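You operate a simulated robot arm through the tools that you are given. There is no shell and no other tool.

The job below is to be done with a simulated robot arm. You get a single attempt, and the scene is never put back.

TASK
Run the load on the bench job card at the card's voltage.
Fine: switch on the bench supply; set its knob and the orange link plug before the output button; leave it running.

The check looks at the end state, three seconds after you hand in, the way a careful person would. Anything else that was tipped, shoved, dropped, spilled or broken makes it a failure.

THE ROBOT
A 7-joint arm with a two-finger parallel gripper, fixed in place. Base frame: the origin is on the floor under the middle of its stand, x ahead of it, y to its left, z up. Units: m, rad, N and s.
With the tool pointing down near the work surface it reaches from about 0.3 to 0.72 m from the base axis. Its first joint turns from -2.897 to 2.897 rad. Payload 3.43 kg.
Tool frame: the origin (TCP) lies between the finger pads and is the grasp point; the fingertips stand 0.03 m ahead of it; z points along the fingers, y is the line along which they close. Largest opening 0.094 m; finger width 0.028, thickness 0.01; the body of the gripper, 0.05 by 0.096 m, starts 0.055 m behind the TCP.
Orientation is told as [roll, pitch, yaw] about the base's x, y, z axes, in that order, counted from this pose: with the fingers straight down and closing along the base's y, the tool's x points along the base's -x, its y along +y and its z along -z.

THE INTERFACE
- The arm moves only by the tool arm_command. Its argument "targets" is a list of rows, each a list of 7 numbers: the turn, a rotation vector about the base's x, y, z in units of 120 degrees (1.0 is 120 degrees), then the shift along the base's x, y, z in units of 400 mm (1.0 is 400 mm), then the opening, from 0 (shut) to 1 (fully open). In form: [[ax, ay, az, tx, ty, tz, gripper], ...]. A call has 1 to 20 rows; each row is the pose to reach, as a shift and turn from the pose commanded when the call began. A call with a number of a shift or a turn outside -1 to 1 is refused whole. Rows are played at 5 a second. More than 0.05 m and 0.15 rad between two rows, or a gripper value outside its range, and nothing of the call is played. A pose out of reach is approached as far as the arm can. The call stops where the force on the tool passes 40 N (or 10 N more than at its start, if that is more) or the arm is blocked; 0.2 s more then pass. Each finger travels about 0.108 m/s and halts on what it meets, pressing with about 38 N; the grip force reading is that of the motor and also rises with nothing between the fingers. The clock runs only during rows and for 0.2 s after the last one: add rows that repeat a pose to give the fingers time. The reply holds the time, the measured pose of the TCP, the force on the tool along the base axes, the opening and the grip force, in the units named above and with some noise, with the torque about the TCP (base axes, N m) and any sound that the robot's microphone picked up.
- Cameras (640 x 400 px; columns grow to the right, rows downward): "scene" is fixed at [0.2189, -0.6492, 1.3791]; the picture's right is [1.00, 0.04, 0.00], its down [0.01, -0.26, -0.97] and it looks along [-0.03, 0.96, -0.26] (base axes); focal length 335 px, centre (320, 200). "wrist" rides on the gripper at [0.076, 0.014, -0.103] in the tool frame; the picture's right is [-0.18, 0.98, 0.00], its down [-0.75, -0.14, -0.64] and it looks along [-0.63, -0.12, 0.77] (tool axes); focal length 243 px, centre (320, 200). There is no depth. A picture from a camera that has moved, and an enlarged one, comes with that camera's place and axes in the base frame and with its lens.
- capture(camera): a new picture of that camera. No time passes.
- raise_lower(by): moves the trunk up (or, below 0, down) by that many m; the arm rides with it, the base frame stays. It gives what a move gives, with no picture.
- inspect(camera, box): a new picture of the part [left, top, right, bottom] of that camera's present view, enlarged. No time passes.
- finish_job(): hands the job in; it is judged then, once.

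Nothing tells you positions but the pictures and the camera data. Unless the task says otherwise, let go and move clear before handing in.

The tools are called by a JSON object that holds its "op" and its "data". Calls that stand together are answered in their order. arm_command: Moves the arm, as the interface text tells. Its arguments: {"type":"object","properties":{"targets":{"type":"array","items":{"type":"array","items":{"type":"number"}}}},"required":["targets"]} The other tools are called the same way: raise_lower (by) moves the trunk up or down; capture (camera) takes a picture; inspect (camera, box) takes an enlarged picture of a part of a camera's view; finish_job () hands the job in.

At the start:

```text
clock: 0.0
ee_pos: [0.0887, 0.4214, 1.0631]
tool_rot: [0.0, 0.0, 0.0]
wrist_force: [0.1, 0.0, -0.4]
moment: [-0.01, 0.01, 0.01]
opening: 0.094
grip_force: 0.0
trunk travel left (down, up): [-0.175, 0.415]
```

scene: 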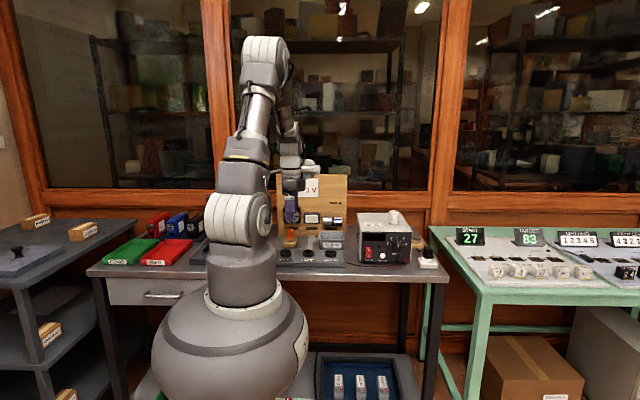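
wrist: 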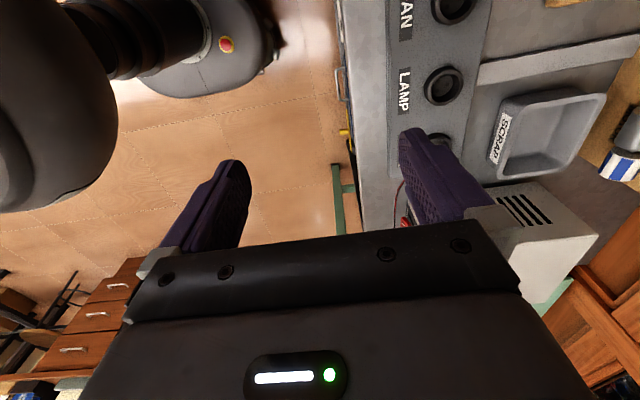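

I see a bench with a power supply, a panel with sockets (FAN, LAMP, ...), and a board with cards behind the arm. First I'll look at the details with enlarged pictures.

{"op": "inspect", "data": {"camera": "scene", "box": [260, 160, 460, 285]}}

{"op": "inspect", "data": {"camera": "scene", "box": [340, 200, 450, 275]}}

{"op": "inspect", "data": {"camera": "scene", "box": [260, 160, 360, 225]}}

{"op": "inspect", "data": {"camera": "wrist", "box": [320, 0, 640, 250]}}

```text
3.20 times, centred on (360, 222) of scene
camera zoom: at [0.2189, -0.6492, 1.3791], right [1.0, 0.04, 0.0], down [0.01, -0.26, -0.97], along [-0.03, 0.96, -0.26], focal length 1072 px, centre (192, 128)
```

zoom: 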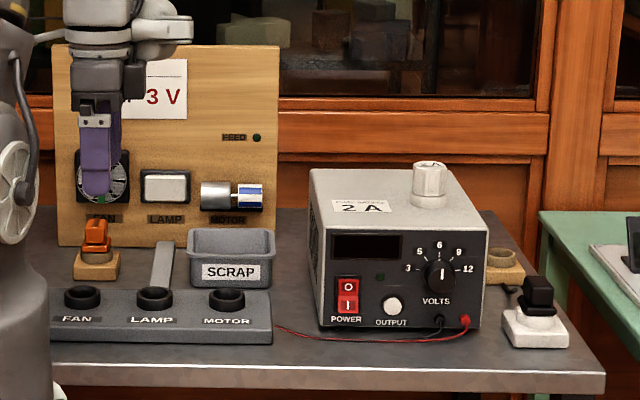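

```text
5.33 times, centred on (395, 238) of scene
camera zoom: at [0.2189, -0.6492, 1.3791], right [1.0, 0.04, 0.0], down [0.01, -0.26, -0.97], along [-0.03, 0.96, -0.26], focal length 1787 px, centre (-80, 0)
```

zoom: 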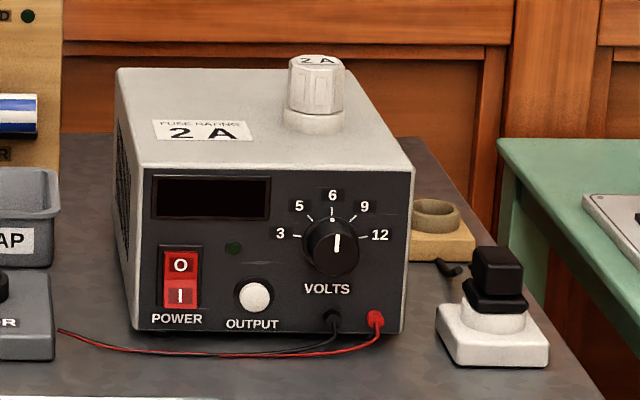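

```text
6.15 times, centred on (310, 192) of scene
camera zoom: at [0.2189, -0.6492, 1.3791], right [1.0, 0.04, 0.0], down [0.01, -0.26, -0.97], along [-0.03, 0.96, -0.26], focal length 2062 px, centre (382, 246)
```

zoom: 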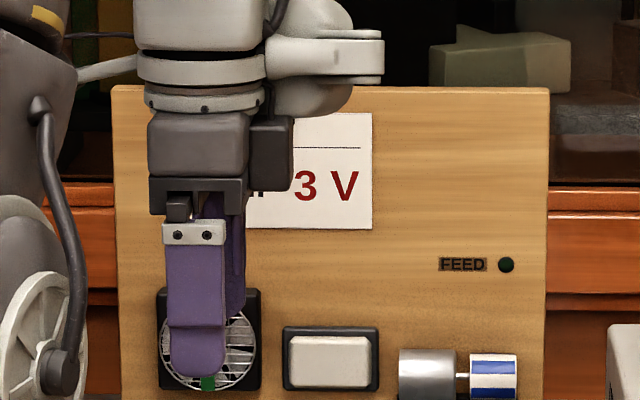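

```text
1.60 times, centred on (480, 125) of wrist
camera zoom: at [0.0113, 0.4371, 1.1669], right [0.18, 0.98, 0.0], down [0.75, -0.14, 0.64], along [0.63, -0.12, -0.77], focal length 388 px, centre (64, 320)
```

zoom: 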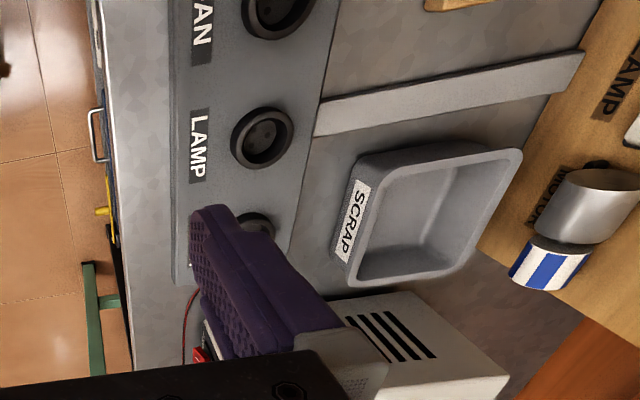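

The job card on the board is partly hidden by the gripper; I can read "…P 3 V" or similar. I'll turn the tool +90° about z so that the wrist camera looks towards the board, and lift a little, to read the card and see the bench.

{"op": "arm_command", "data": {"targets": [[0, 0, 0.07, 0, 0, 0.02, 1], [0, 0, 0.14, 0, 0, 0.05, 1], [0, 0, 0.21, 0, 0, 0.08, 1], [0, 0, 0.28, 0, 0, 0.11, 1], [0, 0, 0.35, 0, 0, 0.14, 1], [0, 0, 0.42, 0, 0, 0.17, 1], [0, 0, 0.49, 0, 0, 0.2, 1], [0, 0, 0.56, 0, -0.03, 0.2, 1], [0, 0, 0.63, 0, -0.06, 0.2, 1], [0, 0, 0.7, 0, -0.09, 0.2, 1], [0, 0, 0.75, 0, -0.12, 0.2, 1], [0, 0, 0.75, 0, -0.12, 0.2, 1]]}}

{"op": "capture", "data": {"camera": "wrist"}}

{"op": "capture", "data": {"camera": "scene"}}

```text
clock: 2.6
ee_pos: [0.0873, 0.3747, 1.143]
tool_rot: [0.0, -0.001, 1.573]
wrist_force: [0.2, 0.5, 0.4]
moment: [-0.03, 0.01, 0.0]
opening: 0.094
grip_force: 0.1
trunk travel left (down, up): [-0.175, 0.415]
```

```text
taken
camera wrist: at [0.0724, 0.2991, 1.2471], right [-0.98, 0.18, 0.0], down [0.14, 0.75, 0.64], along [0.12, 0.63, -0.77], focal length 243 px, centre (320, 200)
```

wrist: 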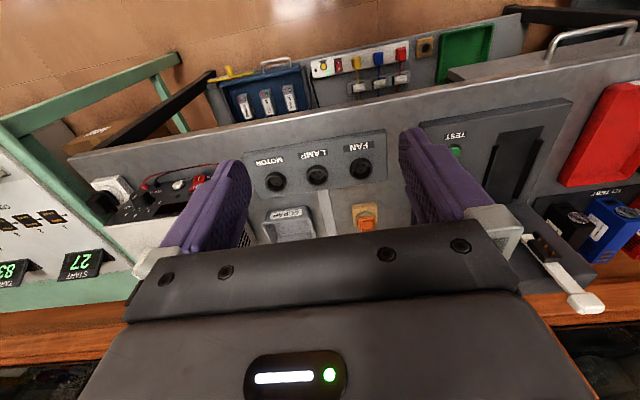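

```text
taken
```

scene: 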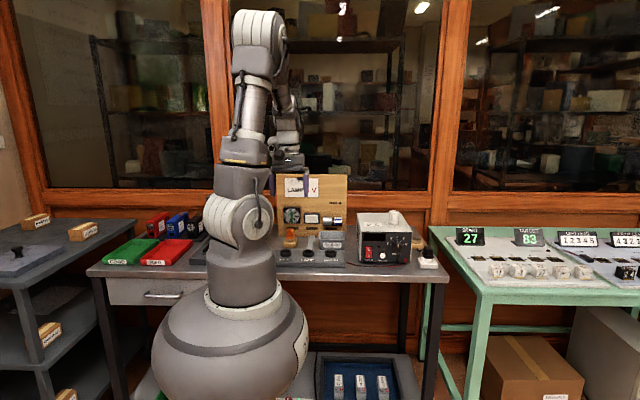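

The tool is now yawed by 90°. The card seems to say "LAMP … V"; I'll enlarge it and other parts.

{"op": "inspect", "data": {"camera": "scene", "box": [270, 165, 350, 215]}}

{"op": "inspect", "data": {"camera": "wrist", "box": [80, 120, 400, 320]}}

{"op": "inspect", "data": {"camera": "scene", "box": [270, 215, 350, 265]}}

{"op": "inspect", "data": {"camera": "scene", "box": [300, 340, 430, 400]}}

{"op": "inspect", "data": {"camera": "wrist", "box": [220, 30, 480, 190]}}

```text
8.00 times, centred on (310, 190) of scene
camera zoom: at [0.2189, -0.6492, 1.3791], right [1.0, 0.04, 0.0], down [0.01, -0.26, -0.97], along [-0.03, 0.96, -0.26], focal length 2680 px, centre (400, 280)
```

zoom: 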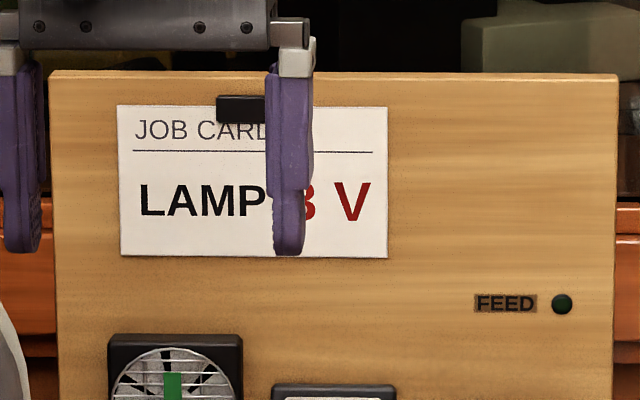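

```text
2.00 times, centred on (240, 220) of wrist
camera zoom: at [0.0724, 0.2991, 1.2471], right [-0.98, 0.18, 0.0], down [0.14, 0.75, 0.64], along [0.12, 0.63, -0.77], focal length 485 px, centre (480, 160)
```

zoom: 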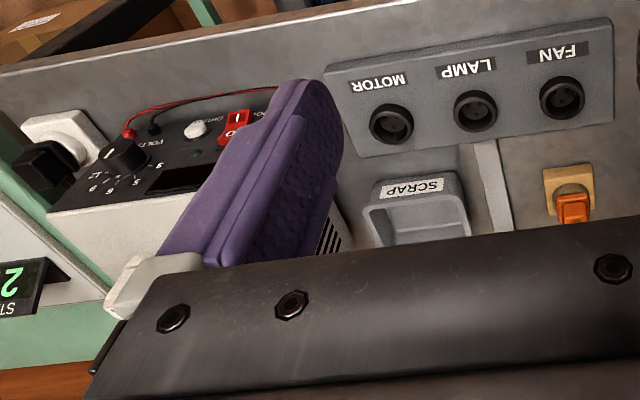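

```text
8.00 times, centred on (310, 240) of scene
camera zoom: at [0.2189, -0.6492, 1.3791], right [1.0, 0.04, 0.0], down [0.01, -0.26, -0.97], along [-0.03, 0.96, -0.26], focal length 2680 px, centre (400, -120)
```

zoom: 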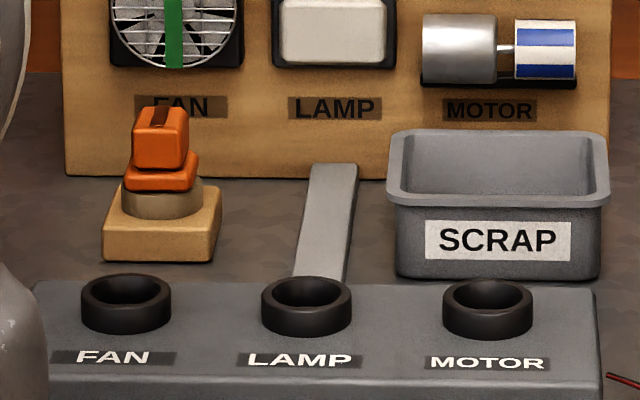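

```text
4.92 times, centred on (365, 370) of scene
camera zoom: at [0.2189, -0.6492, 1.3791], right [1.0, 0.04, 0.0], down [0.01, -0.26, -0.97], along [-0.03, 0.96, -0.26], focal length 1649 px, centre (98, -637)
```

zoom: 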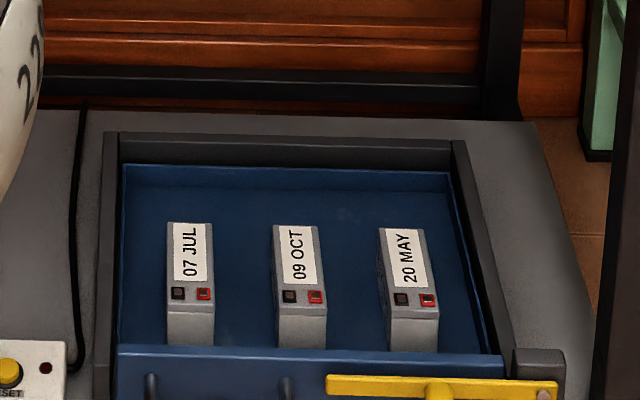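

```text
2.46 times, centred on (350, 110) of wrist
camera zoom: at [0.0724, 0.2991, 1.2471], right [-0.98, 0.18, 0.0], down [0.14, 0.75, 0.64], along [0.12, 0.63, -0.77], focal length 597 px, centre (246, 422)
```

zoom: 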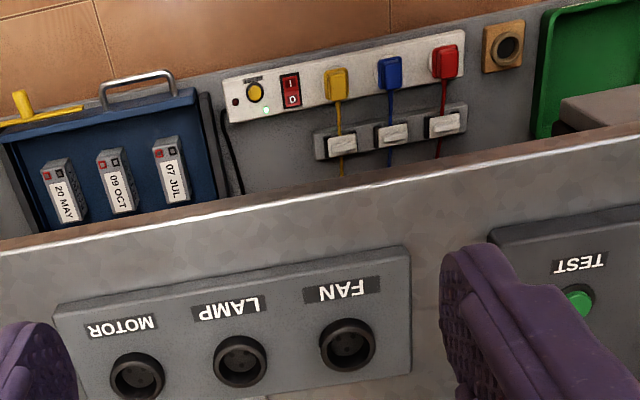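

The card reads LAMP 3 V; the knob on the supply now points at about 6. The orange plug is parked on a wooden stand near (0.05, 0.66), the LAMP socket is near (0.13, 0.585), and the knob is near (0.47, 0.535, 0.876). Next I move in front of the supply to look at its panel closely.

{"op": "arm_command", "data": {"targets": [[0, 0, 0, 0.1, -0.02, -0.02, 1], [0, 0, 0, 0.2, -0.04, -0.04, 1], [0, 0, 0, 0.3, -0.06, -0.06, 1], [0, 0, 0, 0.4, -0.08, -0.08, 1], [0, 0, 0, 0.5, -0.1, -0.1, 1], [0, 0, 0, 0.6, -0.12, -0.12, 1], [0, 0, 0, 0.7, -0.14, -0.14, 1], [0, 0, 0, 0.8, -0.16, -0.16, 1], [0, 0, 0, 0.9, -0.18, -0.2, 1], [0, 0, 0, 0.9, -0.18, -0.22, 1], [0, 0, 0, 0.9, -0.18, -0.22, 1]]}}

{"op": "capture", "data": {"camera": "wrist"}}

{"op": "capture", "data": {"camera": "scene"}}

{"op": "inspect", "data": {"camera": "scene", "box": [270, 165, 350, 215]}}

```text
clock: 5.0
ee_pos: [0.4493, 0.3018, 1.0536]
tool_rot: [0.001, -0.001, 1.57]
wrist_force: [-1.0, 0.2, 0.2]
moment: [-0.04, 0.01, 0.01]
opening: 0.0941
grip_force: 0.0
trunk travel left (down, up): [-0.175, 0.415]
```

```text
taken
camera wrist: at [0.4344, 0.2262, 1.158], right [-0.98, 0.18, 0.0], down [0.14, 0.75, 0.64], along [0.12, 0.63, -0.77], focal length 243 px, centre (320, 200)
```

wrist: 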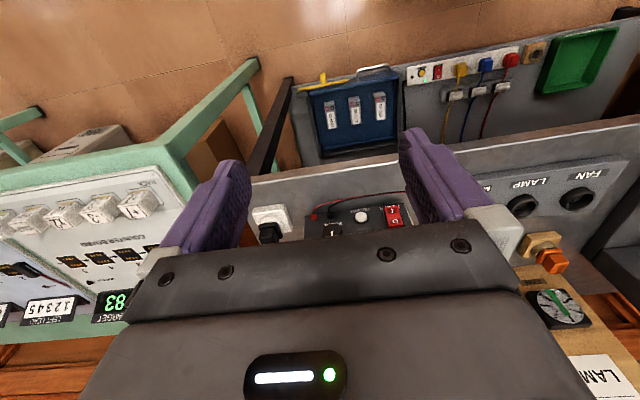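

```text
taken
```

scene: 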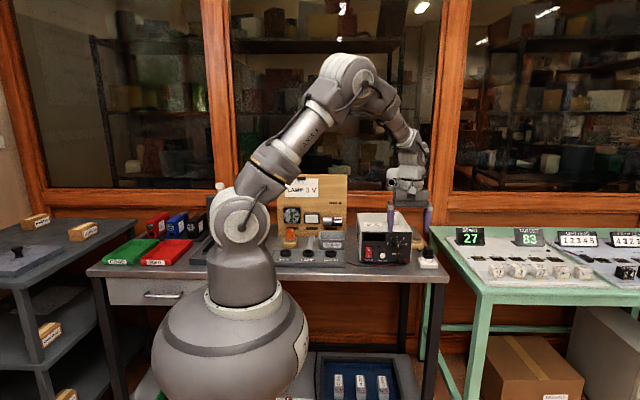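

```text
8.00 times, centred on (310, 190) of scene
camera zoom: at [0.2189, -0.6492, 1.3791], right [1.0, 0.04, 0.0], down [0.01, -0.26, -0.97], along [-0.03, 0.96, -0.26], focal length 2680 px, centre (400, 280)
```

zoom: 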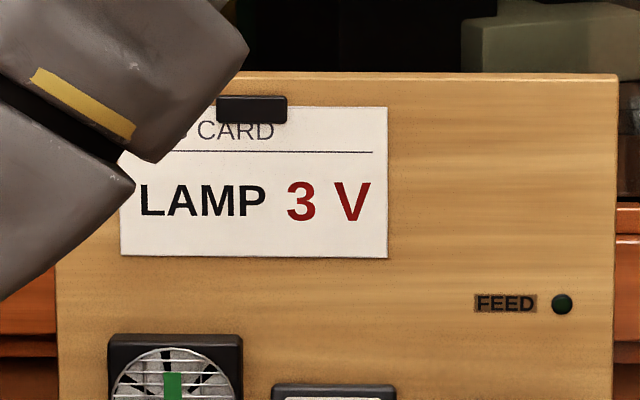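

The card is confirmed as LAMP, 3 V. Now I'll tilt the tool towards horizontal (pointing +y) well in front of the supply, to see its panel and test whether the arm can face it.

{"op": "arm_command", "data": {"targets": [[0.07, 0, 0, 0, 0.0, -0.02, 1], [0.14, 0, 0, 0, 0.01, -0.04, 1], [0.21, 0, 0, 0, 0.02, -0.06, 1], [0.28, 0, 0, 0, 0.03, -0.08, 1], [0.35, 0, 0, 0, 0.04, -0.1, 1], [0.42, 0, 0, 0, 0.05, -0.12, 1], [0.49, 0, 0, 0, 0.06, -0.15, 1], [0.56, 0, 0, 0, 0.07, -0.18, 1], [0.63, 0, 0, 0, 0.08, -0.21, 1], [0.69, 0, 0, 0, 0.1, -0.23, 1], [0.75, 0, 0, 0, 0.12, -0.25, 1], [0.75, 0, 0, 0, 0.12, -0.25, 1]]}}

{"op": "capture", "data": {"camera": "wrist"}}

{"op": "capture", "data": {"camera": "scene"}}

```text
clock: 7.6
ee_pos: [0.4483, 0.3502, 0.9554]
tool_rot: [-3.039, -1.569, -1.675]
wrist_force: [-0.4, 0.6, -0.6]
moment: [0.04, -0.01, -0.01]
opening: 0.0942
grip_force: 0.0
trunk travel left (down, up): [-0.175, 0.415]
```

```text
taken
camera wrist: at [0.4326, 0.2484, 0.8802], right [-0.98, 0.0, 0.18], down [0.14, -0.64, 0.75], along [0.12, 0.77, 0.63], focal length 243 px, centre (320, 200)
```

wrist: 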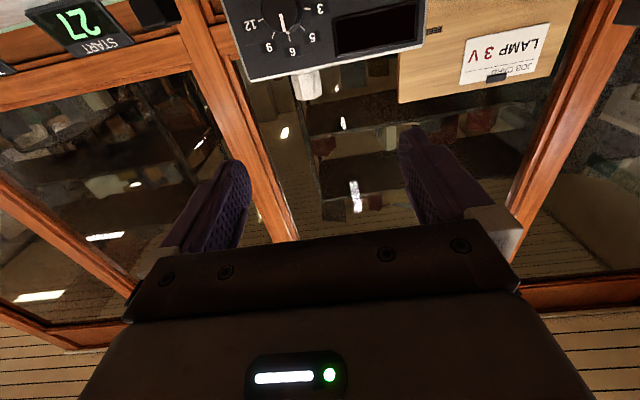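

```text
taken
```

scene: 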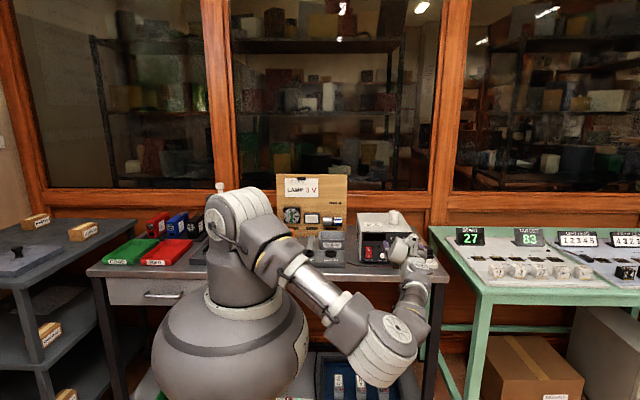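

The arm can face the panel horizontally. The wrist view is upside down here, showing knob and labels at top; I'll enlarge it to read the knob position.

{"op": "inspect", "data": {"camera": "wrist", "box": [220, 0, 440, 110]}}

{"op": "inspect", "data": {"camera": "scene", "box": [340, 200, 450, 275]}}

```text
2.91 times, centred on (330, 55) of wrist
camera zoom: at [0.4326, 0.2484, 0.8802], right [-0.98, 0.0, 0.18], down [0.14, -0.64, 0.75], along [0.12, 0.77, 0.63], focal length 706 px, centre (291, 622)
```

zoom: 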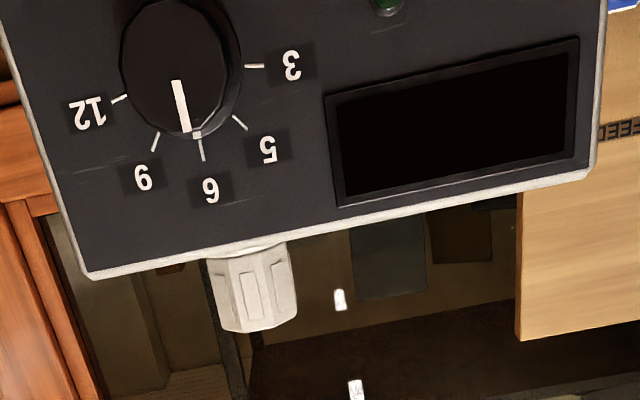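

```text
5.33 times, centred on (395, 238) of scene
camera zoom: at [0.2189, -0.6492, 1.3791], right [1.0, 0.04, 0.0], down [0.01, -0.26, -0.97], along [-0.03, 0.96, -0.26], focal length 1787 px, centre (-80, 0)
```

zoom: 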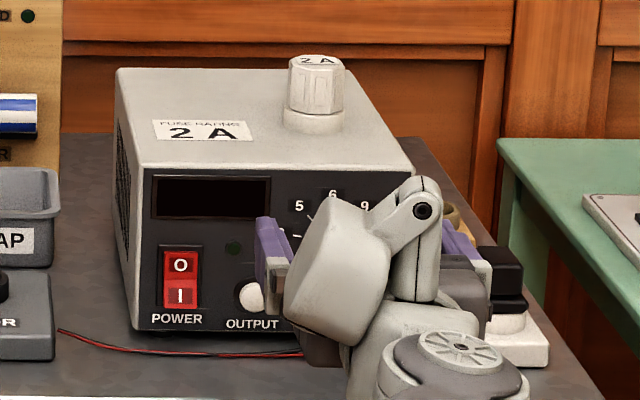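

The knob points at 6, with ticks about 40° apart (3 is two ticks to the left). The panel plane is at about y = 0.537, with the rocker near x 0.368, z 0.84 and the OUTPUT button near x 0.418, z 0.844. I'll test the roll range needed for the knob (turning −90° about y) while moving closer to see the panel.

{"op": "arm_command", "data": {"targets": [[0, -0.07, 0, -0.01, 0.0, -0.02, 1], [0, -0.14, 0, -0.02, 0.0, -0.04, 1], [0, -0.21, 0, -0.03, 0, -0.06, 1], [0, -0.28, 0, -0.04, 0, -0.08, 1], [0, -0.35, 0, -0.05, 0, -0.1, 1], [0, -0.42, 0, -0.06, 0, -0.12, 1], [0, -0.49, 0, -0.07, 0, -0.14, 1], [0, -0.56, 0, -0.08, 0, -0.16, 1], [0, -0.63, 0, -0.09, 0, -0.18, 1], [0, -0.69, 0, -0.1, 0, -0.19, 1], [0, -0.75, 0, -0.12, 0, -0.19, 1], [0, -0.75, 0, -0.12, 0, -0.19, 1]]}}

{"op": "capture", "data": {"camera": "wrist"}}

{"op": "capture", "data": {"camera": "scene"}}

```text
clock: 10.2
ee_pos: [0.3833, 0.356, 0.9444]
tool_rot: [-1.522, -0.003, 3.132]
wrist_force: [-0.4, 0.0, 1.4]
moment: [0.01, -0.01, -0.06]
opening: 0.0941
grip_force: 0.1
out of reach, approached as far as the arm can: row 7, 8, 9, 10, 11, 12
trunk travel left (down, up): [-0.175, 0.415]
```

```text
taken
camera wrist: at [0.4585, 0.2526, 0.9364], right [-0.19, -0.05, -0.98], down [-0.76, -0.63, 0.18], along [-0.62, 0.78, 0.08], focal length 243 px, centre (320, 200)
```

wrist: 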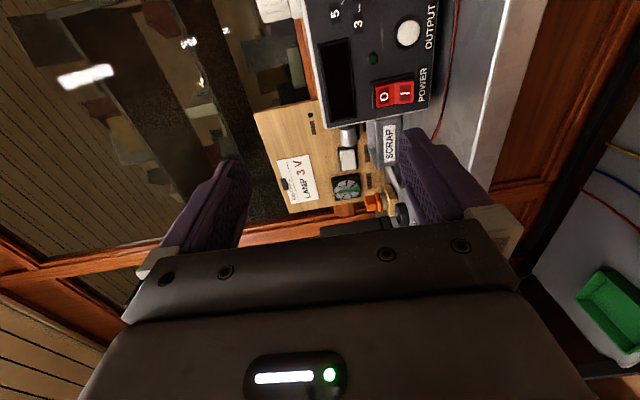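

```text
taken
```

scene: 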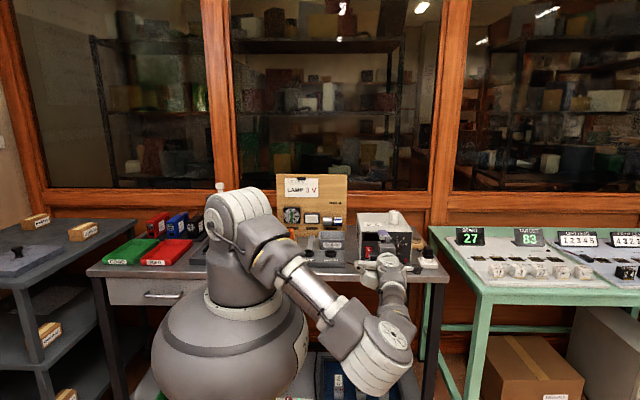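

The roll works, but the height z ≈ 0.88 wasn't reachable with the trunk this high. I'll lower the trunk 0.1 m (the hand stays in front of the bench edge) and look again.

{"op": "raise_lower", "data": {"by": -0.1}}

{"op": "capture", "data": {"camera": "wrist"}}

{"op": "capture", "data": {"camera": "scene"}}

```text
clock: 11.5
ee_pos: [0.3833, 0.3557, 0.8452]
tool_rot: [-1.524, -0.006, 3.133]
wrist_force: [-0.1, -0.2, -0.1]
moment: [-0.01, -0.02, 0.02]
opening: 0.0939
grip_force: 0.1
trunk travel left (down, up): [-0.075, 0.515]
```

```text
taken
camera wrist: at [0.4588, 0.2531, 0.8363], right [-0.19, -0.05, -0.98], down [-0.76, -0.63, 0.18], along [-0.62, 0.78, 0.08], focal length 243 px, centre (320, 200)
```

wrist: 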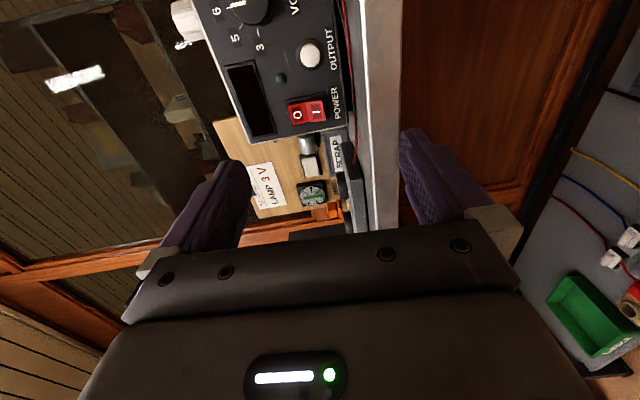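

```text
taken
```

scene: 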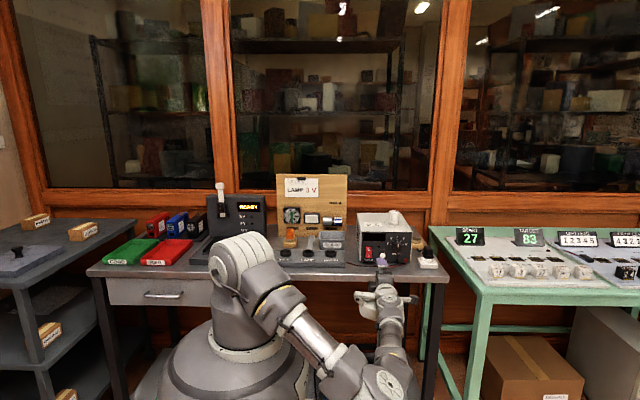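

The trunk is lower, and the scene view is now clear. I'll take enlarged pictures of the panel, the plug, the sockets and the tester on the left.

{"op": "inspect", "data": {"camera": "scene", "box": [355, 210, 435, 270]}}

{"op": "inspect", "data": {"camera": "scene", "box": [200, 175, 280, 235]}}

{"op": "inspect", "data": {"camera": "scene", "box": [378, 225, 418, 250]}}

{"op": "inspect", "data": {"camera": "wrist", "box": [180, 0, 420, 150]}}

```text
6.67 times, centred on (395, 240) of scene
camera zoom: at [0.2189, -0.6492, 1.3791], right [1.0, 0.04, 0.0], down [0.01, -0.26, -0.97], along [-0.03, 0.96, -0.26], focal length 2234 px, centre (-180, -67)
```

zoom: 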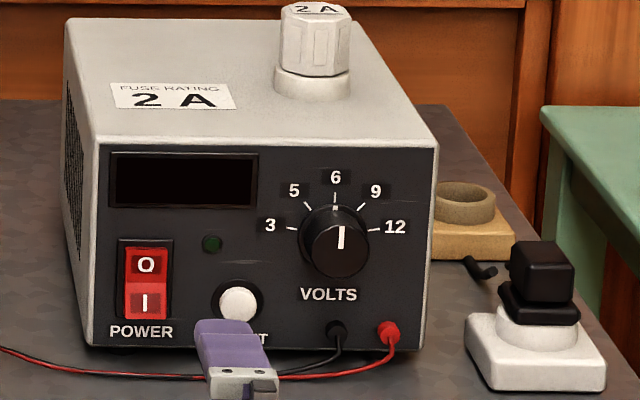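

```text
6.67 times, centred on (240, 205) of scene
camera zoom: at [0.2189, -0.6492, 1.3791], right [1.0, 0.04, 0.0], down [0.01, -0.26, -0.97], along [-0.03, 0.96, -0.26], focal length 2234 px, centre (853, 167)
```

zoom: 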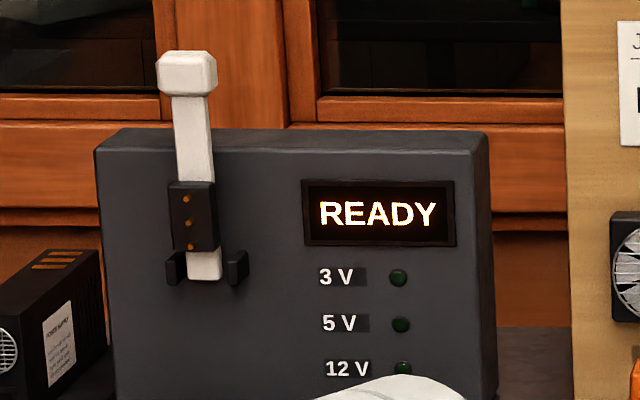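

```text
16.00 times, centred on (398, 238) of scene
camera zoom: at [0.2189, -0.6492, 1.3791], right [1.0, 0.04, 0.0], down [0.01, -0.26, -0.97], along [-0.03, 0.96, -0.26], focal length 5360 px, centre (-928, -400)
```

zoom: 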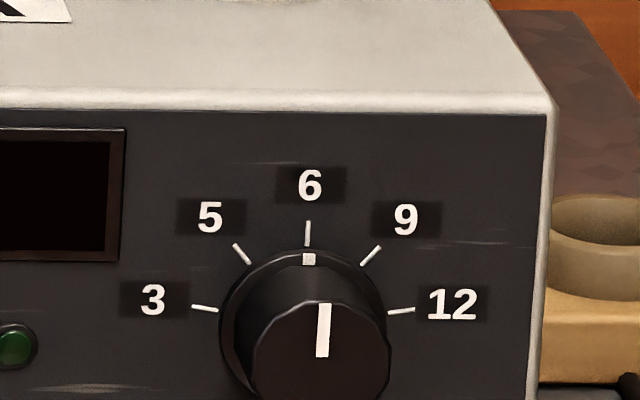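

```text
2.67 times, centred on (300, 75) of wrist
camera zoom: at [0.4588, 0.2531, 0.8363], right [-0.19, -0.05, -0.98], down [-0.76, -0.63, 0.18], along [-0.62, 0.78, 0.08], focal length 647 px, centre (373, 533)
```

zoom: 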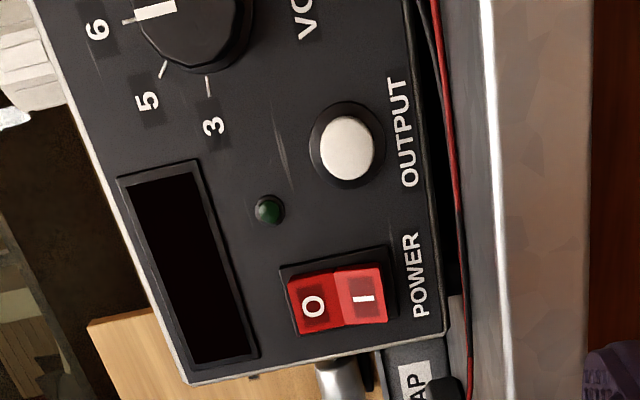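

The rocker shows the I half sticking out (off), and the knob ticks are 40° apart, so 3 V is 80° counter-clockwise from 6. I'll close the fingers in free space, and check which pose counts as commanded now.

{"op": "arm_command", "data": {"targets": [[0, 0, 0, 0, 0, 0, 0], [0, 0, 0, 0, 0, 0, 0], [0, 0, 0, 0, 0, 0, 0], [0, 0, 0, 0, 0, 0, 0], [0, 0, 0, 0, 0, 0, 0]]}}

{"op": "capture", "data": {"camera": "wrist"}}

```text
clock: 12.7
ee_pos: [0.3833, 0.3567, 0.8446]
tool_rot: [-1.521, -0.005, 3.133]
wrist_force: [-0.1, -0.6, 0.0]
moment: [-0.01, -0.01, 0.0]
opening: 0.0001
grip_force: 32.8
trunk travel left (down, up): [-0.075, 0.515]
```

```text
taken
camera wrist: at [0.4588, 0.2531, 0.8361], right [-0.19, -0.05, -0.98], down [-0.76, -0.63, 0.18], along [-0.62, 0.78, 0.08], focal length 243 px, centre (320, 200)
```

wrist: 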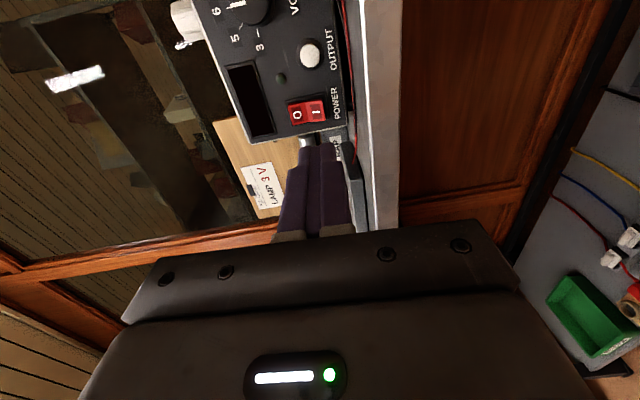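

The commanded pose equals the reached one. Next I bring the closed fingertips in front of the lower (I) half of the rocker, stopping about 5 cm short, and check alignment.

{"op": "arm_command", "data": {"targets": [[0.01, 0, 0, -0.02, 0.06, -0.01, 0], [0.02, 0, 0, -0.04, 0.12, -0.02, 0], [0.023, 0, 0, -0.041, 0.18, -0.0215, 0], [0.023, 0, 0, -0.041, 0.233, -0.0215, 0], [0.023, 0, 0, -0.041, 0.233, -0.0215, 0], [0.023, 0, 0, -0.041, 0.233, -0.0215, 0]]}}

{"op": "capture", "data": {"camera": "wrist"}}

{"op": "inspect", "data": {"camera": "scene", "box": [355, 210, 435, 270]}}

```text
clock: 14.1
ee_pos: [0.3693, 0.4476, 0.8467]
tool_rot: [-1.552, -0.006, 3.108]
wrist_force: [0.5, -0.2, 0.4]
moment: [0.02, 0.0, -0.04]
opening: 0.0001
grip_force: 33.4
out of reach, approached as far as the arm can: row 1, 2, 3, 4, 5
trunk travel left (down, up): [-0.075, 0.515]
```

```text
taken
camera wrist: at [0.4413, 0.3414, 0.8345], right [-0.19, -0.01, -0.98], down [-0.77, -0.61, 0.16], along [-0.6, 0.79, 0.11], focal length 243 px, centre (320, 200)
```

wrist: 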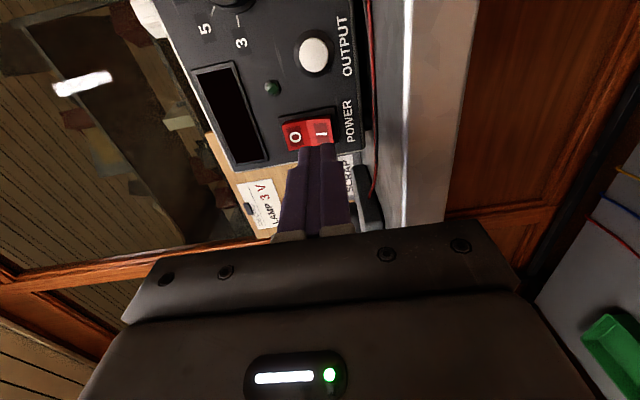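

```text
6.67 times, centred on (395, 240) of scene
camera zoom: at [0.2189, -0.6492, 1.3791], right [1.0, 0.04, 0.0], down [0.01, -0.26, -0.97], along [-0.03, 0.96, -0.26], focal length 2234 px, centre (-180, -67)
```

zoom: 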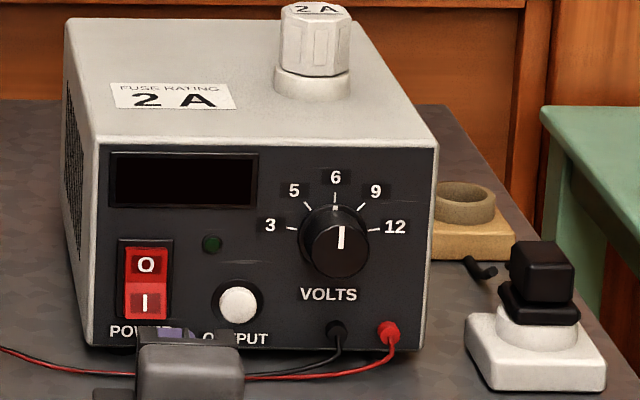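

The arm hits its low limit at z ≈ 0.847 here, so I'll move up 5 cm, then lower the trunk by 6 cm to have some margin.

{"op": "arm_command", "data": {"targets": [[0, 0, 0, 0, -0.04, 0.06, 0], [0, 0, 0, 0, -0.05, 0.14, 0], [0, 0, 0, 0, -0.05, 0.14, 0]]}}

{"op": "raise_lower", "data": {"by": -0.06}}

```text
clock: 14.9
ee_pos: [0.3671, 0.4282, 0.8912]
tool_rot: [-1.572, -0.005, 3.135]
wrist_force: [-0.1, 0.0, -0.4]
moment: [-0.04, 0.03, -0.03]
opening: 0.0
grip_force: 33.2
trunk travel left (down, up): [-0.075, 0.515]
```

```text
clock: 15.9
ee_pos: [0.3679, 0.4262, 0.8329]
tool_rot: [-1.571, -0.005, 3.135]
wrist_force: [-0.5, -0.2, 0.0]
moment: [-0.01, 0.0, 0.01]
opening: 0.0001
grip_force: 32.6
trunk travel left (down, up): [-0.015, 0.575]
```

Now the tool is exactly horizontal at (0.368, 0.426, 0.833). I check the alignment with the rocker.

{"op": "arm_command", "data": {"targets": [[0, 0, 0, 0, 0.06, 0, 0], [0, 0, 0, 0, 0.11, 0, 0], [0, 0, 0, 0, 0.11, 0, 0]]}}

{"op": "inspect", "data": {"camera": "wrist", "box": [180, 0, 460, 175]}}

{"op": "inspect", "data": {"camera": "scene", "box": [355, 220, 419, 260]}}

```text
clock: 16.7
ee_pos: [0.3667, 0.4708, 0.8318]
tool_rot: [-1.571, -0.005, 3.132]
wrist_force: [0.6, -0.1, 1.2]
moment: [0.03, 0.06, -0.01]
opening: 0.0002
grip_force: 33.1
trunk travel left (down, up): [-0.015, 0.575]
```

```text
2.29 times, centred on (320, 88) of wrist
camera zoom: at [0.4408, 0.3683, 0.8177], right [-0.19, 0.0, -0.98], down [-0.76, -0.64, 0.15], along [-0.62, 0.77, 0.12], focal length 555 px, centre (320, 457)
```

zoom: 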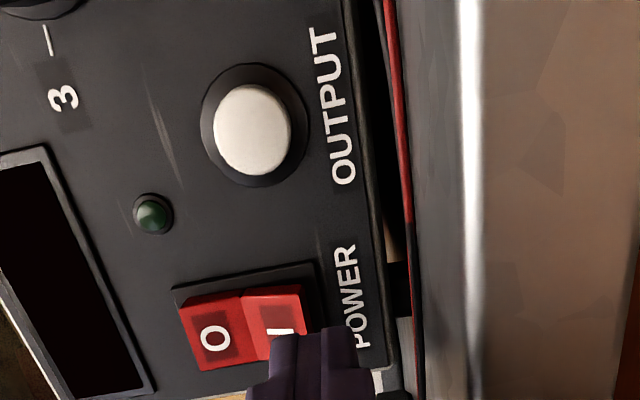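

```text
10.00 times, centred on (387, 240) of scene
camera zoom: at [0.2189, -0.6492, 1.3791], right [1.0, 0.04, 0.0], down [0.01, -0.26, -0.97], along [-0.03, 0.96, -0.26], focal length 3350 px, centre (-350, -200)
```

zoom: 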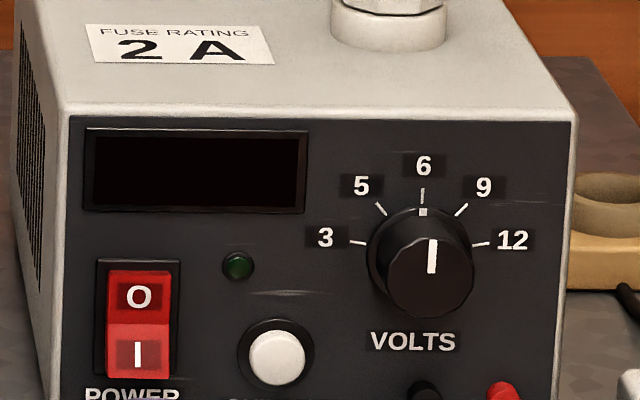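

The fingertips are slightly low relative to the I half (its centre looks near z ≈ 0.841), so I raise 6 mm and then push slowly in +y, watching force and sound.

{"op": "arm_command", "data": {"targets": [[0, 0, 0, 0.002, 0.01, 0.0155, 0], [0, 0, 0, 0.002, 0.03, 0.0155, 0], [0, 0, 0, 0.002, 0.04, 0.0155, 0], [0, 0, 0, 0.002, 0.05, 0.0155, 0], [0, 0, 0, 0.002, 0.06, 0.0155, 0], [0, 0, 0, 0.002, 0.065, 0.0155, 0], [0, 0, 0, 0.002, 0.07, 0.0155, 0], [0, 0, 0, 0.002, 0.075, 0.0155, 0], [0, 0, 0, 0.002, 0.08, 0.0155, 0], [0, 0, 0, 0.002, 0.085, 0.0155, 0]]}}

{"op": "inspect", "data": {"camera": "wrist", "box": [180, 0, 460, 175]}}

{"op": "inspect", "data": {"camera": "scene", "box": [355, 220, 419, 260]}}

```text
clock: 18.9
ee_pos: [0.3677, 0.5024, 0.8369]
tool_rot: [-1.571, -0.006, 3.135]
wrist_force: [-2.6, -14.9, -3.0]
moment: [-0.13, -0.1, 0.29]
opening: 0.0001
grip_force: 32.7
trunk travel left (down, up): [-0.015, 0.575]
```

```text
2.29 times, centred on (320, 88) of wrist
camera zoom: at [0.4425, 0.4007, 0.8237], right [-0.19, 0.0, -0.98], down [-0.76, -0.64, 0.15], along [-0.62, 0.77, 0.12], focal length 555 px, centre (320, 457)
```

zoom: 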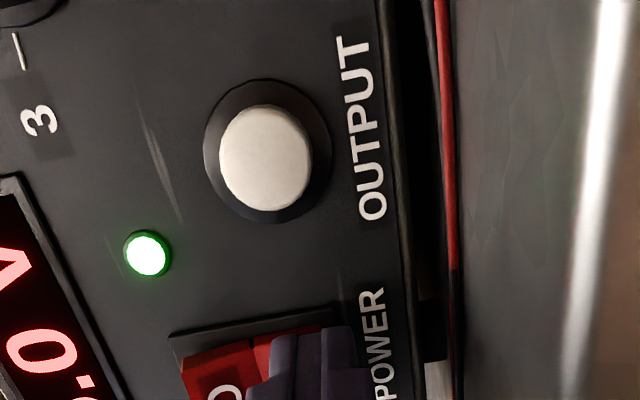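

```text
10.00 times, centred on (387, 240) of scene
camera zoom: at [0.2189, -0.6492, 1.3791], right [1.0, 0.04, 0.0], down [0.01, -0.26, -0.97], along [-0.03, 0.96, -0.26], focal length 3350 px, centre (-350, -200)
```

zoom: 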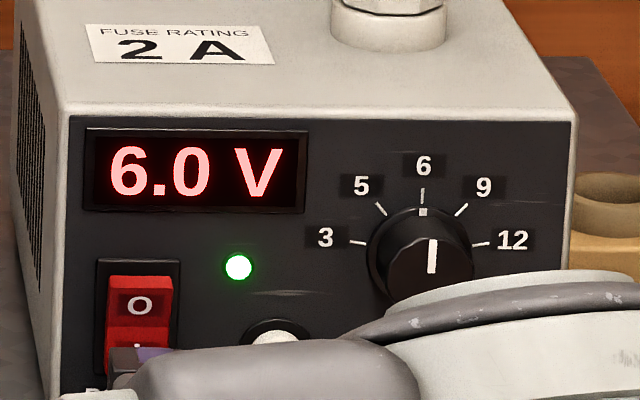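

The supply is on: the display reads 6.0 V and the lamp is green. Next I back off and roll back +90°, open, and line up with the knob near (0.467, z 0.884).

{"op": "arm_command", "data": {"targets": [[0, 0, 0, 0, -0.08, 0, 0], [0, 0, 0, 0, -0.18, 0, 0], [0, 0.07, 0, 0.03, -0.22, 0.01, 0], [0, 0.14, 0, 0.06, -0.24, 0.02, 0], [0, 0.21, 0, 0.09, -0.24, 0.03, 0], [0, 0.28, 0, 0.12, -0.24, 0.04, 0.2], [0, 0.35, 0, 0.15, -0.24, 0.05, 0.4], [0, 0.42, 0, 0.18, -0.24, 0.06, 0.6], [0, 0.49, 0, 0.2, -0.24, 0.07, 0.8], [0, 0.56, 0, 0.22, -0.24, 0.08, 0.8], [0, 0.63, 0, 0.24, -0.24, 0.1, 0.8], [0, 0.69, 0, 0.248, -0.24, 0.118, 0.8], [0, 0.75, 0, 0.248, -0.24, 0.118, 0.8], [0, 0.75, 0, 0.248, -0.24, 0.118, 0.8]]}}

{"op": "capture", "data": {"camera": "wrist"}}

{"op": "capture", "data": {"camera": "scene"}}

```text
clock: 21.9
ee_pos: [0.467, 0.4077, 0.8845]
tool_rot: [0.731, -1.561, 0.841]
wrist_force: [0.6, -0.5, 0.4]
moment: [0.0, 0.03, 0.0]
opening: 0.0754
grip_force: 0.1
trunk travel left (down, up): [-0.015, 0.575]
```

```text
taken
camera wrist: at [0.4523, 0.3065, 0.8107], right [-0.98, 0.0, 0.19], down [0.15, -0.64, 0.76], along [0.12, 0.77, 0.62], focal length 243 px, centre (320, 200)
```

wrist: 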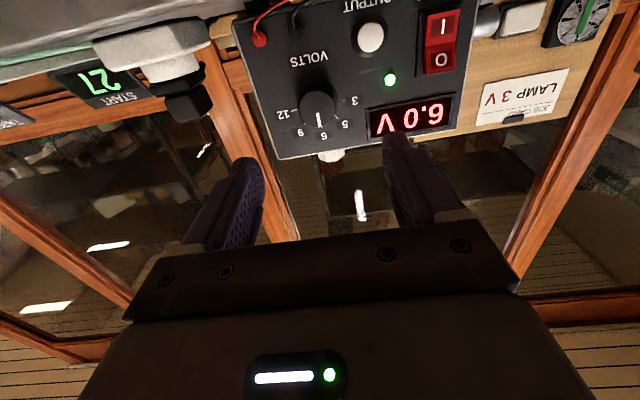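

```text
taken
```

scene: 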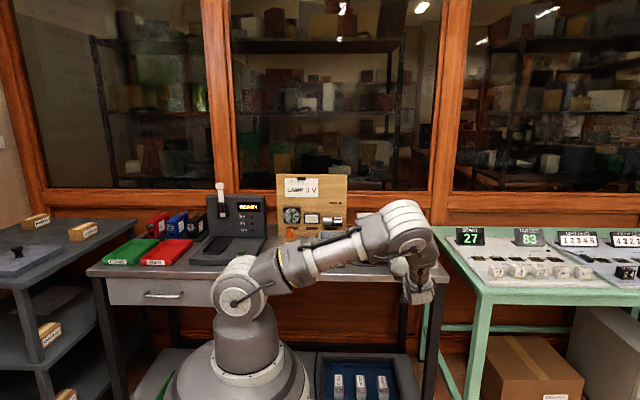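

The arm is in front of the knob with the camera underneath. I enlarge the wrist view to measure the knob axis.

{"op": "inspect", "data": {"camera": "wrist", "box": [240, 50, 400, 150]}}

{"op": "inspect", "data": {"camera": "scene", "box": [340, 180, 468, 310]}}

```text
4.00 times, centred on (320, 100) of wrist
camera zoom: at [0.4523, 0.3065, 0.8107], right [-0.98, 0.0, 0.19], down [0.15, -0.64, 0.76], along [0.12, 0.77, 0.62], focal length 970 px, centre (320, 600)
```

zoom: 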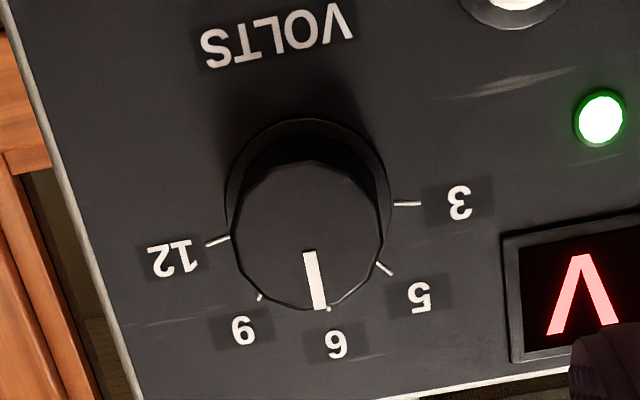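

```text
3.08 times, centred on (404, 245) of scene
camera zoom: at [0.2189, -0.6492, 1.3791], right [1.0, 0.04, 0.0], down [0.01, -0.26, -0.97], along [-0.03, 0.96, -0.26], focal length 1031 px, centre (62, 62)
```

zoom: 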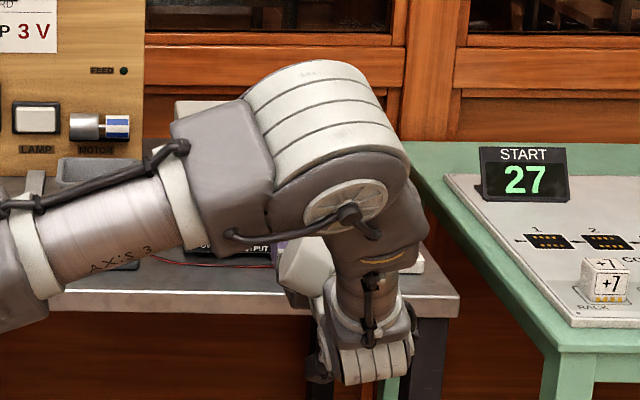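

The knob axis is near x 0.4685, z 0.880, with the cap about 33 mm wide. I'll advance with open fingers to straddle it, then check before closing.

{"op": "arm_command", "data": {"targets": [[0, 0, 0, 0.004, 0.05, -0.0105, 0.75], [0, 0, 0, 0.004, 0.1, -0.0105, 0.7], [0, 0, 0, 0.004, 0.14, -0.0105, 0.7], [0, 0, 0, 0.004, 0.17, -0.0105, 0.7], [0, 0, 0, 0.004, 0.19, -0.0105, 0.7], [0, 0, 0, 0.004, 0.205, -0.0105, 0.7], [0, 0, 0, 0.004, 0.205, -0.0105, 0.7]]}}

{"op": "capture", "data": {"camera": "wrist"}}

{"op": "inspect", "data": {"camera": "wrist", "box": [220, 80, 420, 205]}}

{"op": "capture", "data": {"camera": "scene"}}

```text
clock: 23.5
ee_pos: [0.4675, 0.493, 0.8808]
tool_rot: [0.641, -1.561, 0.93]
wrist_force: [-0.6, -0.4, -0.3]
moment: [0.0, -0.02, 0.02]
opening: 0.0662
grip_force: 0.1
trunk travel left (down, up): [-0.015, 0.575]
```

```text
taken
camera wrist: at [0.4535, 0.3894, 0.8068], right [-0.98, 0.0, 0.19], down [0.15, -0.64, 0.76], along [0.12, 0.77, 0.62], focal length 243 px, centre (320, 200)
```

wrist: 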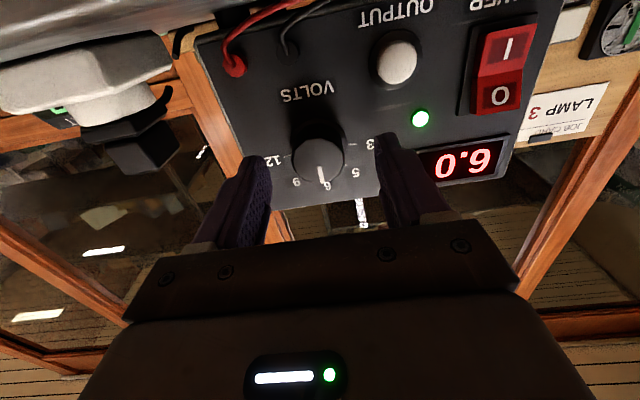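

```text
3.20 times, centred on (320, 142) of wrist
camera zoom: at [0.4535, 0.3894, 0.8068], right [-0.98, 0.0, 0.19], down [0.15, -0.64, 0.76], along [0.12, 0.77, 0.62], focal length 776 px, centre (320, 384)
```

zoom: 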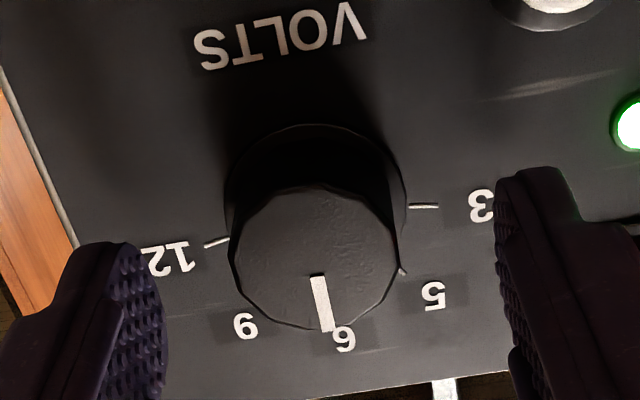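

```text
taken
```

scene: 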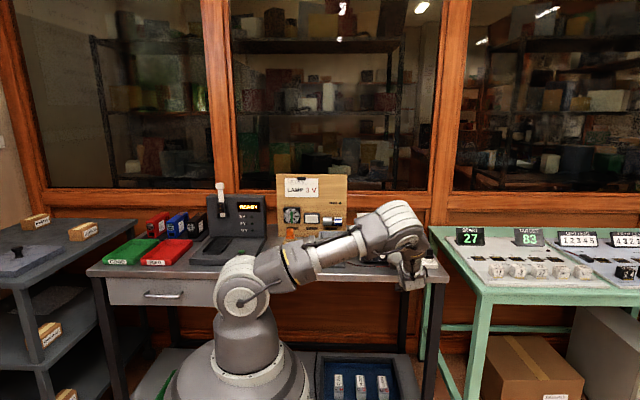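

Knob is centred well between the fingers; it needs about 1 mm in +x and 2 mm lower. I'll advance 7 mm and close on the cap.

{"op": "arm_command", "data": {"targets": [[0, 0, 0, 0.0025, 0.008, -0.005, 0.7], [0, 0, 0, 0.0025, 0.0175, -0.005, 0.7], [0, 0, 0, 0.0025, 0.0175, -0.005, 0.7], [0, 0, 0, 0.0025, 0.0175, -0.005, 0.4], [0, 0, 0, 0.0025, 0.0175, -0.005, 0.0], [0, 0, 0, 0.0025, 0.0175, -0.005, 0.0], [0, 0, 0, 0.0025, 0.0175, -0.005, 0.0]]}}

{"op": "inspect", "data": {"camera": "wrist", "box": [220, 80, 420, 205]}}

```text
clock: 25.1
ee_pos: [0.4702, 0.4985, 0.8788]
tool_rot: [0.619, -1.56, 0.952]
wrist_force: [0.0, 0.4, -1.5]
moment: [-0.03, 0.0, -0.07]
opening: 0.0328
grip_force: 44.8
trunk travel left (down, up): [-0.015, 0.575]
```

```text
3.20 times, centred on (320, 142) of wrist
camera zoom: at [0.4548, 0.3957, 0.8042], right [-0.98, 0.0, 0.19], down [0.15, -0.64, 0.76], along [0.12, 0.77, 0.62], focal length 776 px, centre (320, 384)
```

zoom: 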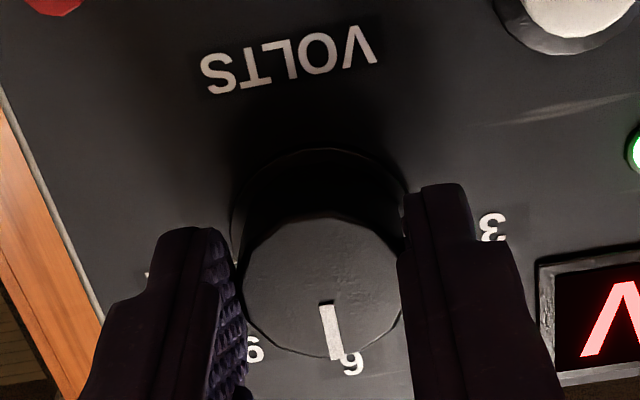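

Gripped at 33 mm with almost no side force. I start turning counter-clockwise (seen from the front) by 20° and check.

{"op": "arm_command", "data": {"targets": [[0, -0.04, 0, 0, 0, 0, 0], [0, -0.08, 0, 0, 0, 0, 0], [0, -0.12, 0, 0, 0, 0, 0], [0, -0.1667, 0, 0, 0, 0, 0], [0, -0.1667, 0, 0, 0, 0, 0]]}}

{"op": "inspect", "data": {"camera": "wrist", "box": [220, 80, 420, 205]}}

{"op": "inspect", "data": {"camera": "scene", "box": [340, 180, 468, 310]}}

```text
clock: 26.3
ee_pos: [0.4705, 0.5001, 0.8783]
tool_rot: [-1.549, -1.228, 3.117]
wrist_force: [8.4, 4.5, 1.9]
moment: [-0.23, 0.03, -0.3]
opening: 0.0328
grip_force: 45.3
trunk travel left (down, up): [-0.015, 0.575]
```

```text
3.20 times, centred on (320, 142) of wrist
camera zoom: at [0.4825, 0.3957, 0.8039], right [-0.99, 0.0, -0.16], down [-0.12, -0.64, 0.76], along [-0.1, 0.77, 0.63], focal length 776 px, centre (320, 384)
```

zoom: 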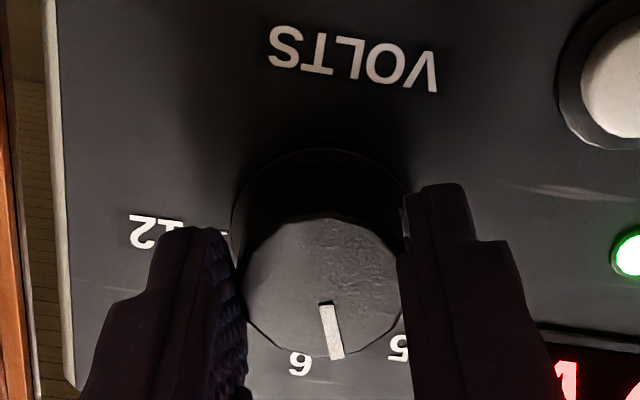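

```text
3.08 times, centred on (404, 245) of scene
camera zoom: at [0.2189, -0.6492, 1.3791], right [1.0, 0.04, 0.0], down [0.01, -0.26, -0.97], along [-0.03, 0.96, -0.26], focal length 1031 px, centre (62, 62)
```

zoom: 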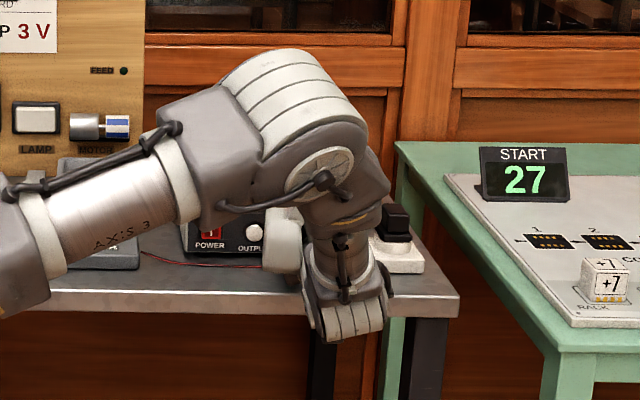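

The knob follows the grip, with the pointer now between 6 and 5. I continue another 30°.

{"op": "arm_command", "data": {"targets": [[0, -0.05, 0, 0.001, 0, 0, 0], [0, -0.1, 0, 0.001, 0, 0, 0], [0, -0.15, 0, 0.001, 0, 0, 0], [0, -0.2, 0, 0.001, 0, 0, 0], [0, -0.25, 0, 0.001, 0, 0, 0], [0, -0.25, 0, 0.001, 0, 0, 0]]}}

{"op": "capture", "data": {"camera": "wrist"}}

{"op": "inspect", "data": {"camera": "scene", "box": [340, 180, 468, 310]}}

```text
clock: 27.7
ee_pos: [0.473, 0.4986, 0.8803]
tool_rot: [-1.568, -0.704, 3.131]
wrist_force: [20.5, 9.9, 11.7]
moment: [0.56, 0.09, -0.5]
opening: 0.0327
grip_force: 44.8
trunk travel left (down, up): [-0.015, 0.575]
```

```text
taken
camera wrist: at [0.5202, 0.3957, 0.8208], right [-0.78, 0.0, -0.63], down [-0.49, -0.64, 0.6], along [-0.4, 0.77, 0.5], focal length 243 px, centre (320, 200)
```

wrist: 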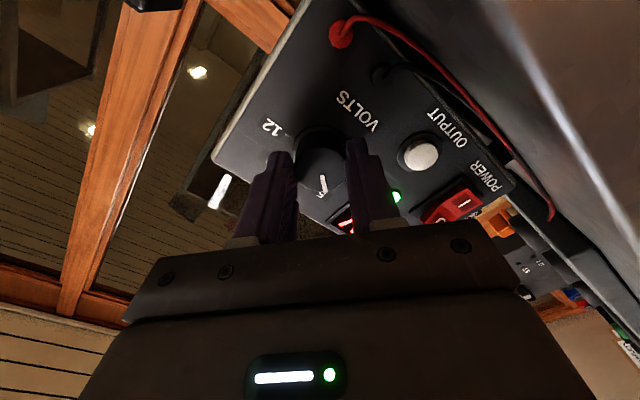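

```text
3.08 times, centred on (404, 245) of scene
camera zoom: at [0.2189, -0.6492, 1.3791], right [1.0, 0.04, 0.0], down [0.01, -0.26, -0.97], along [-0.03, 0.96, -0.26], focal length 1031 px, centre (62, 62)
```

zoom: 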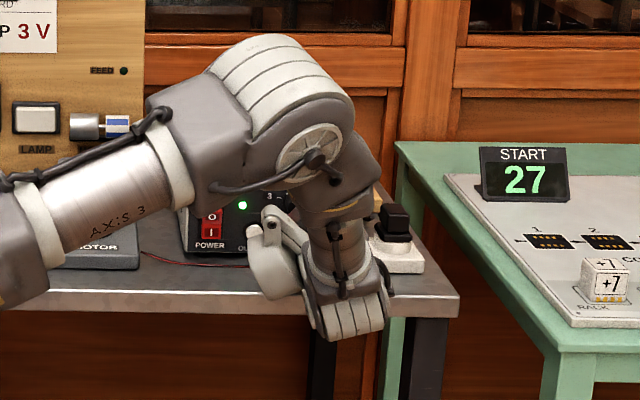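

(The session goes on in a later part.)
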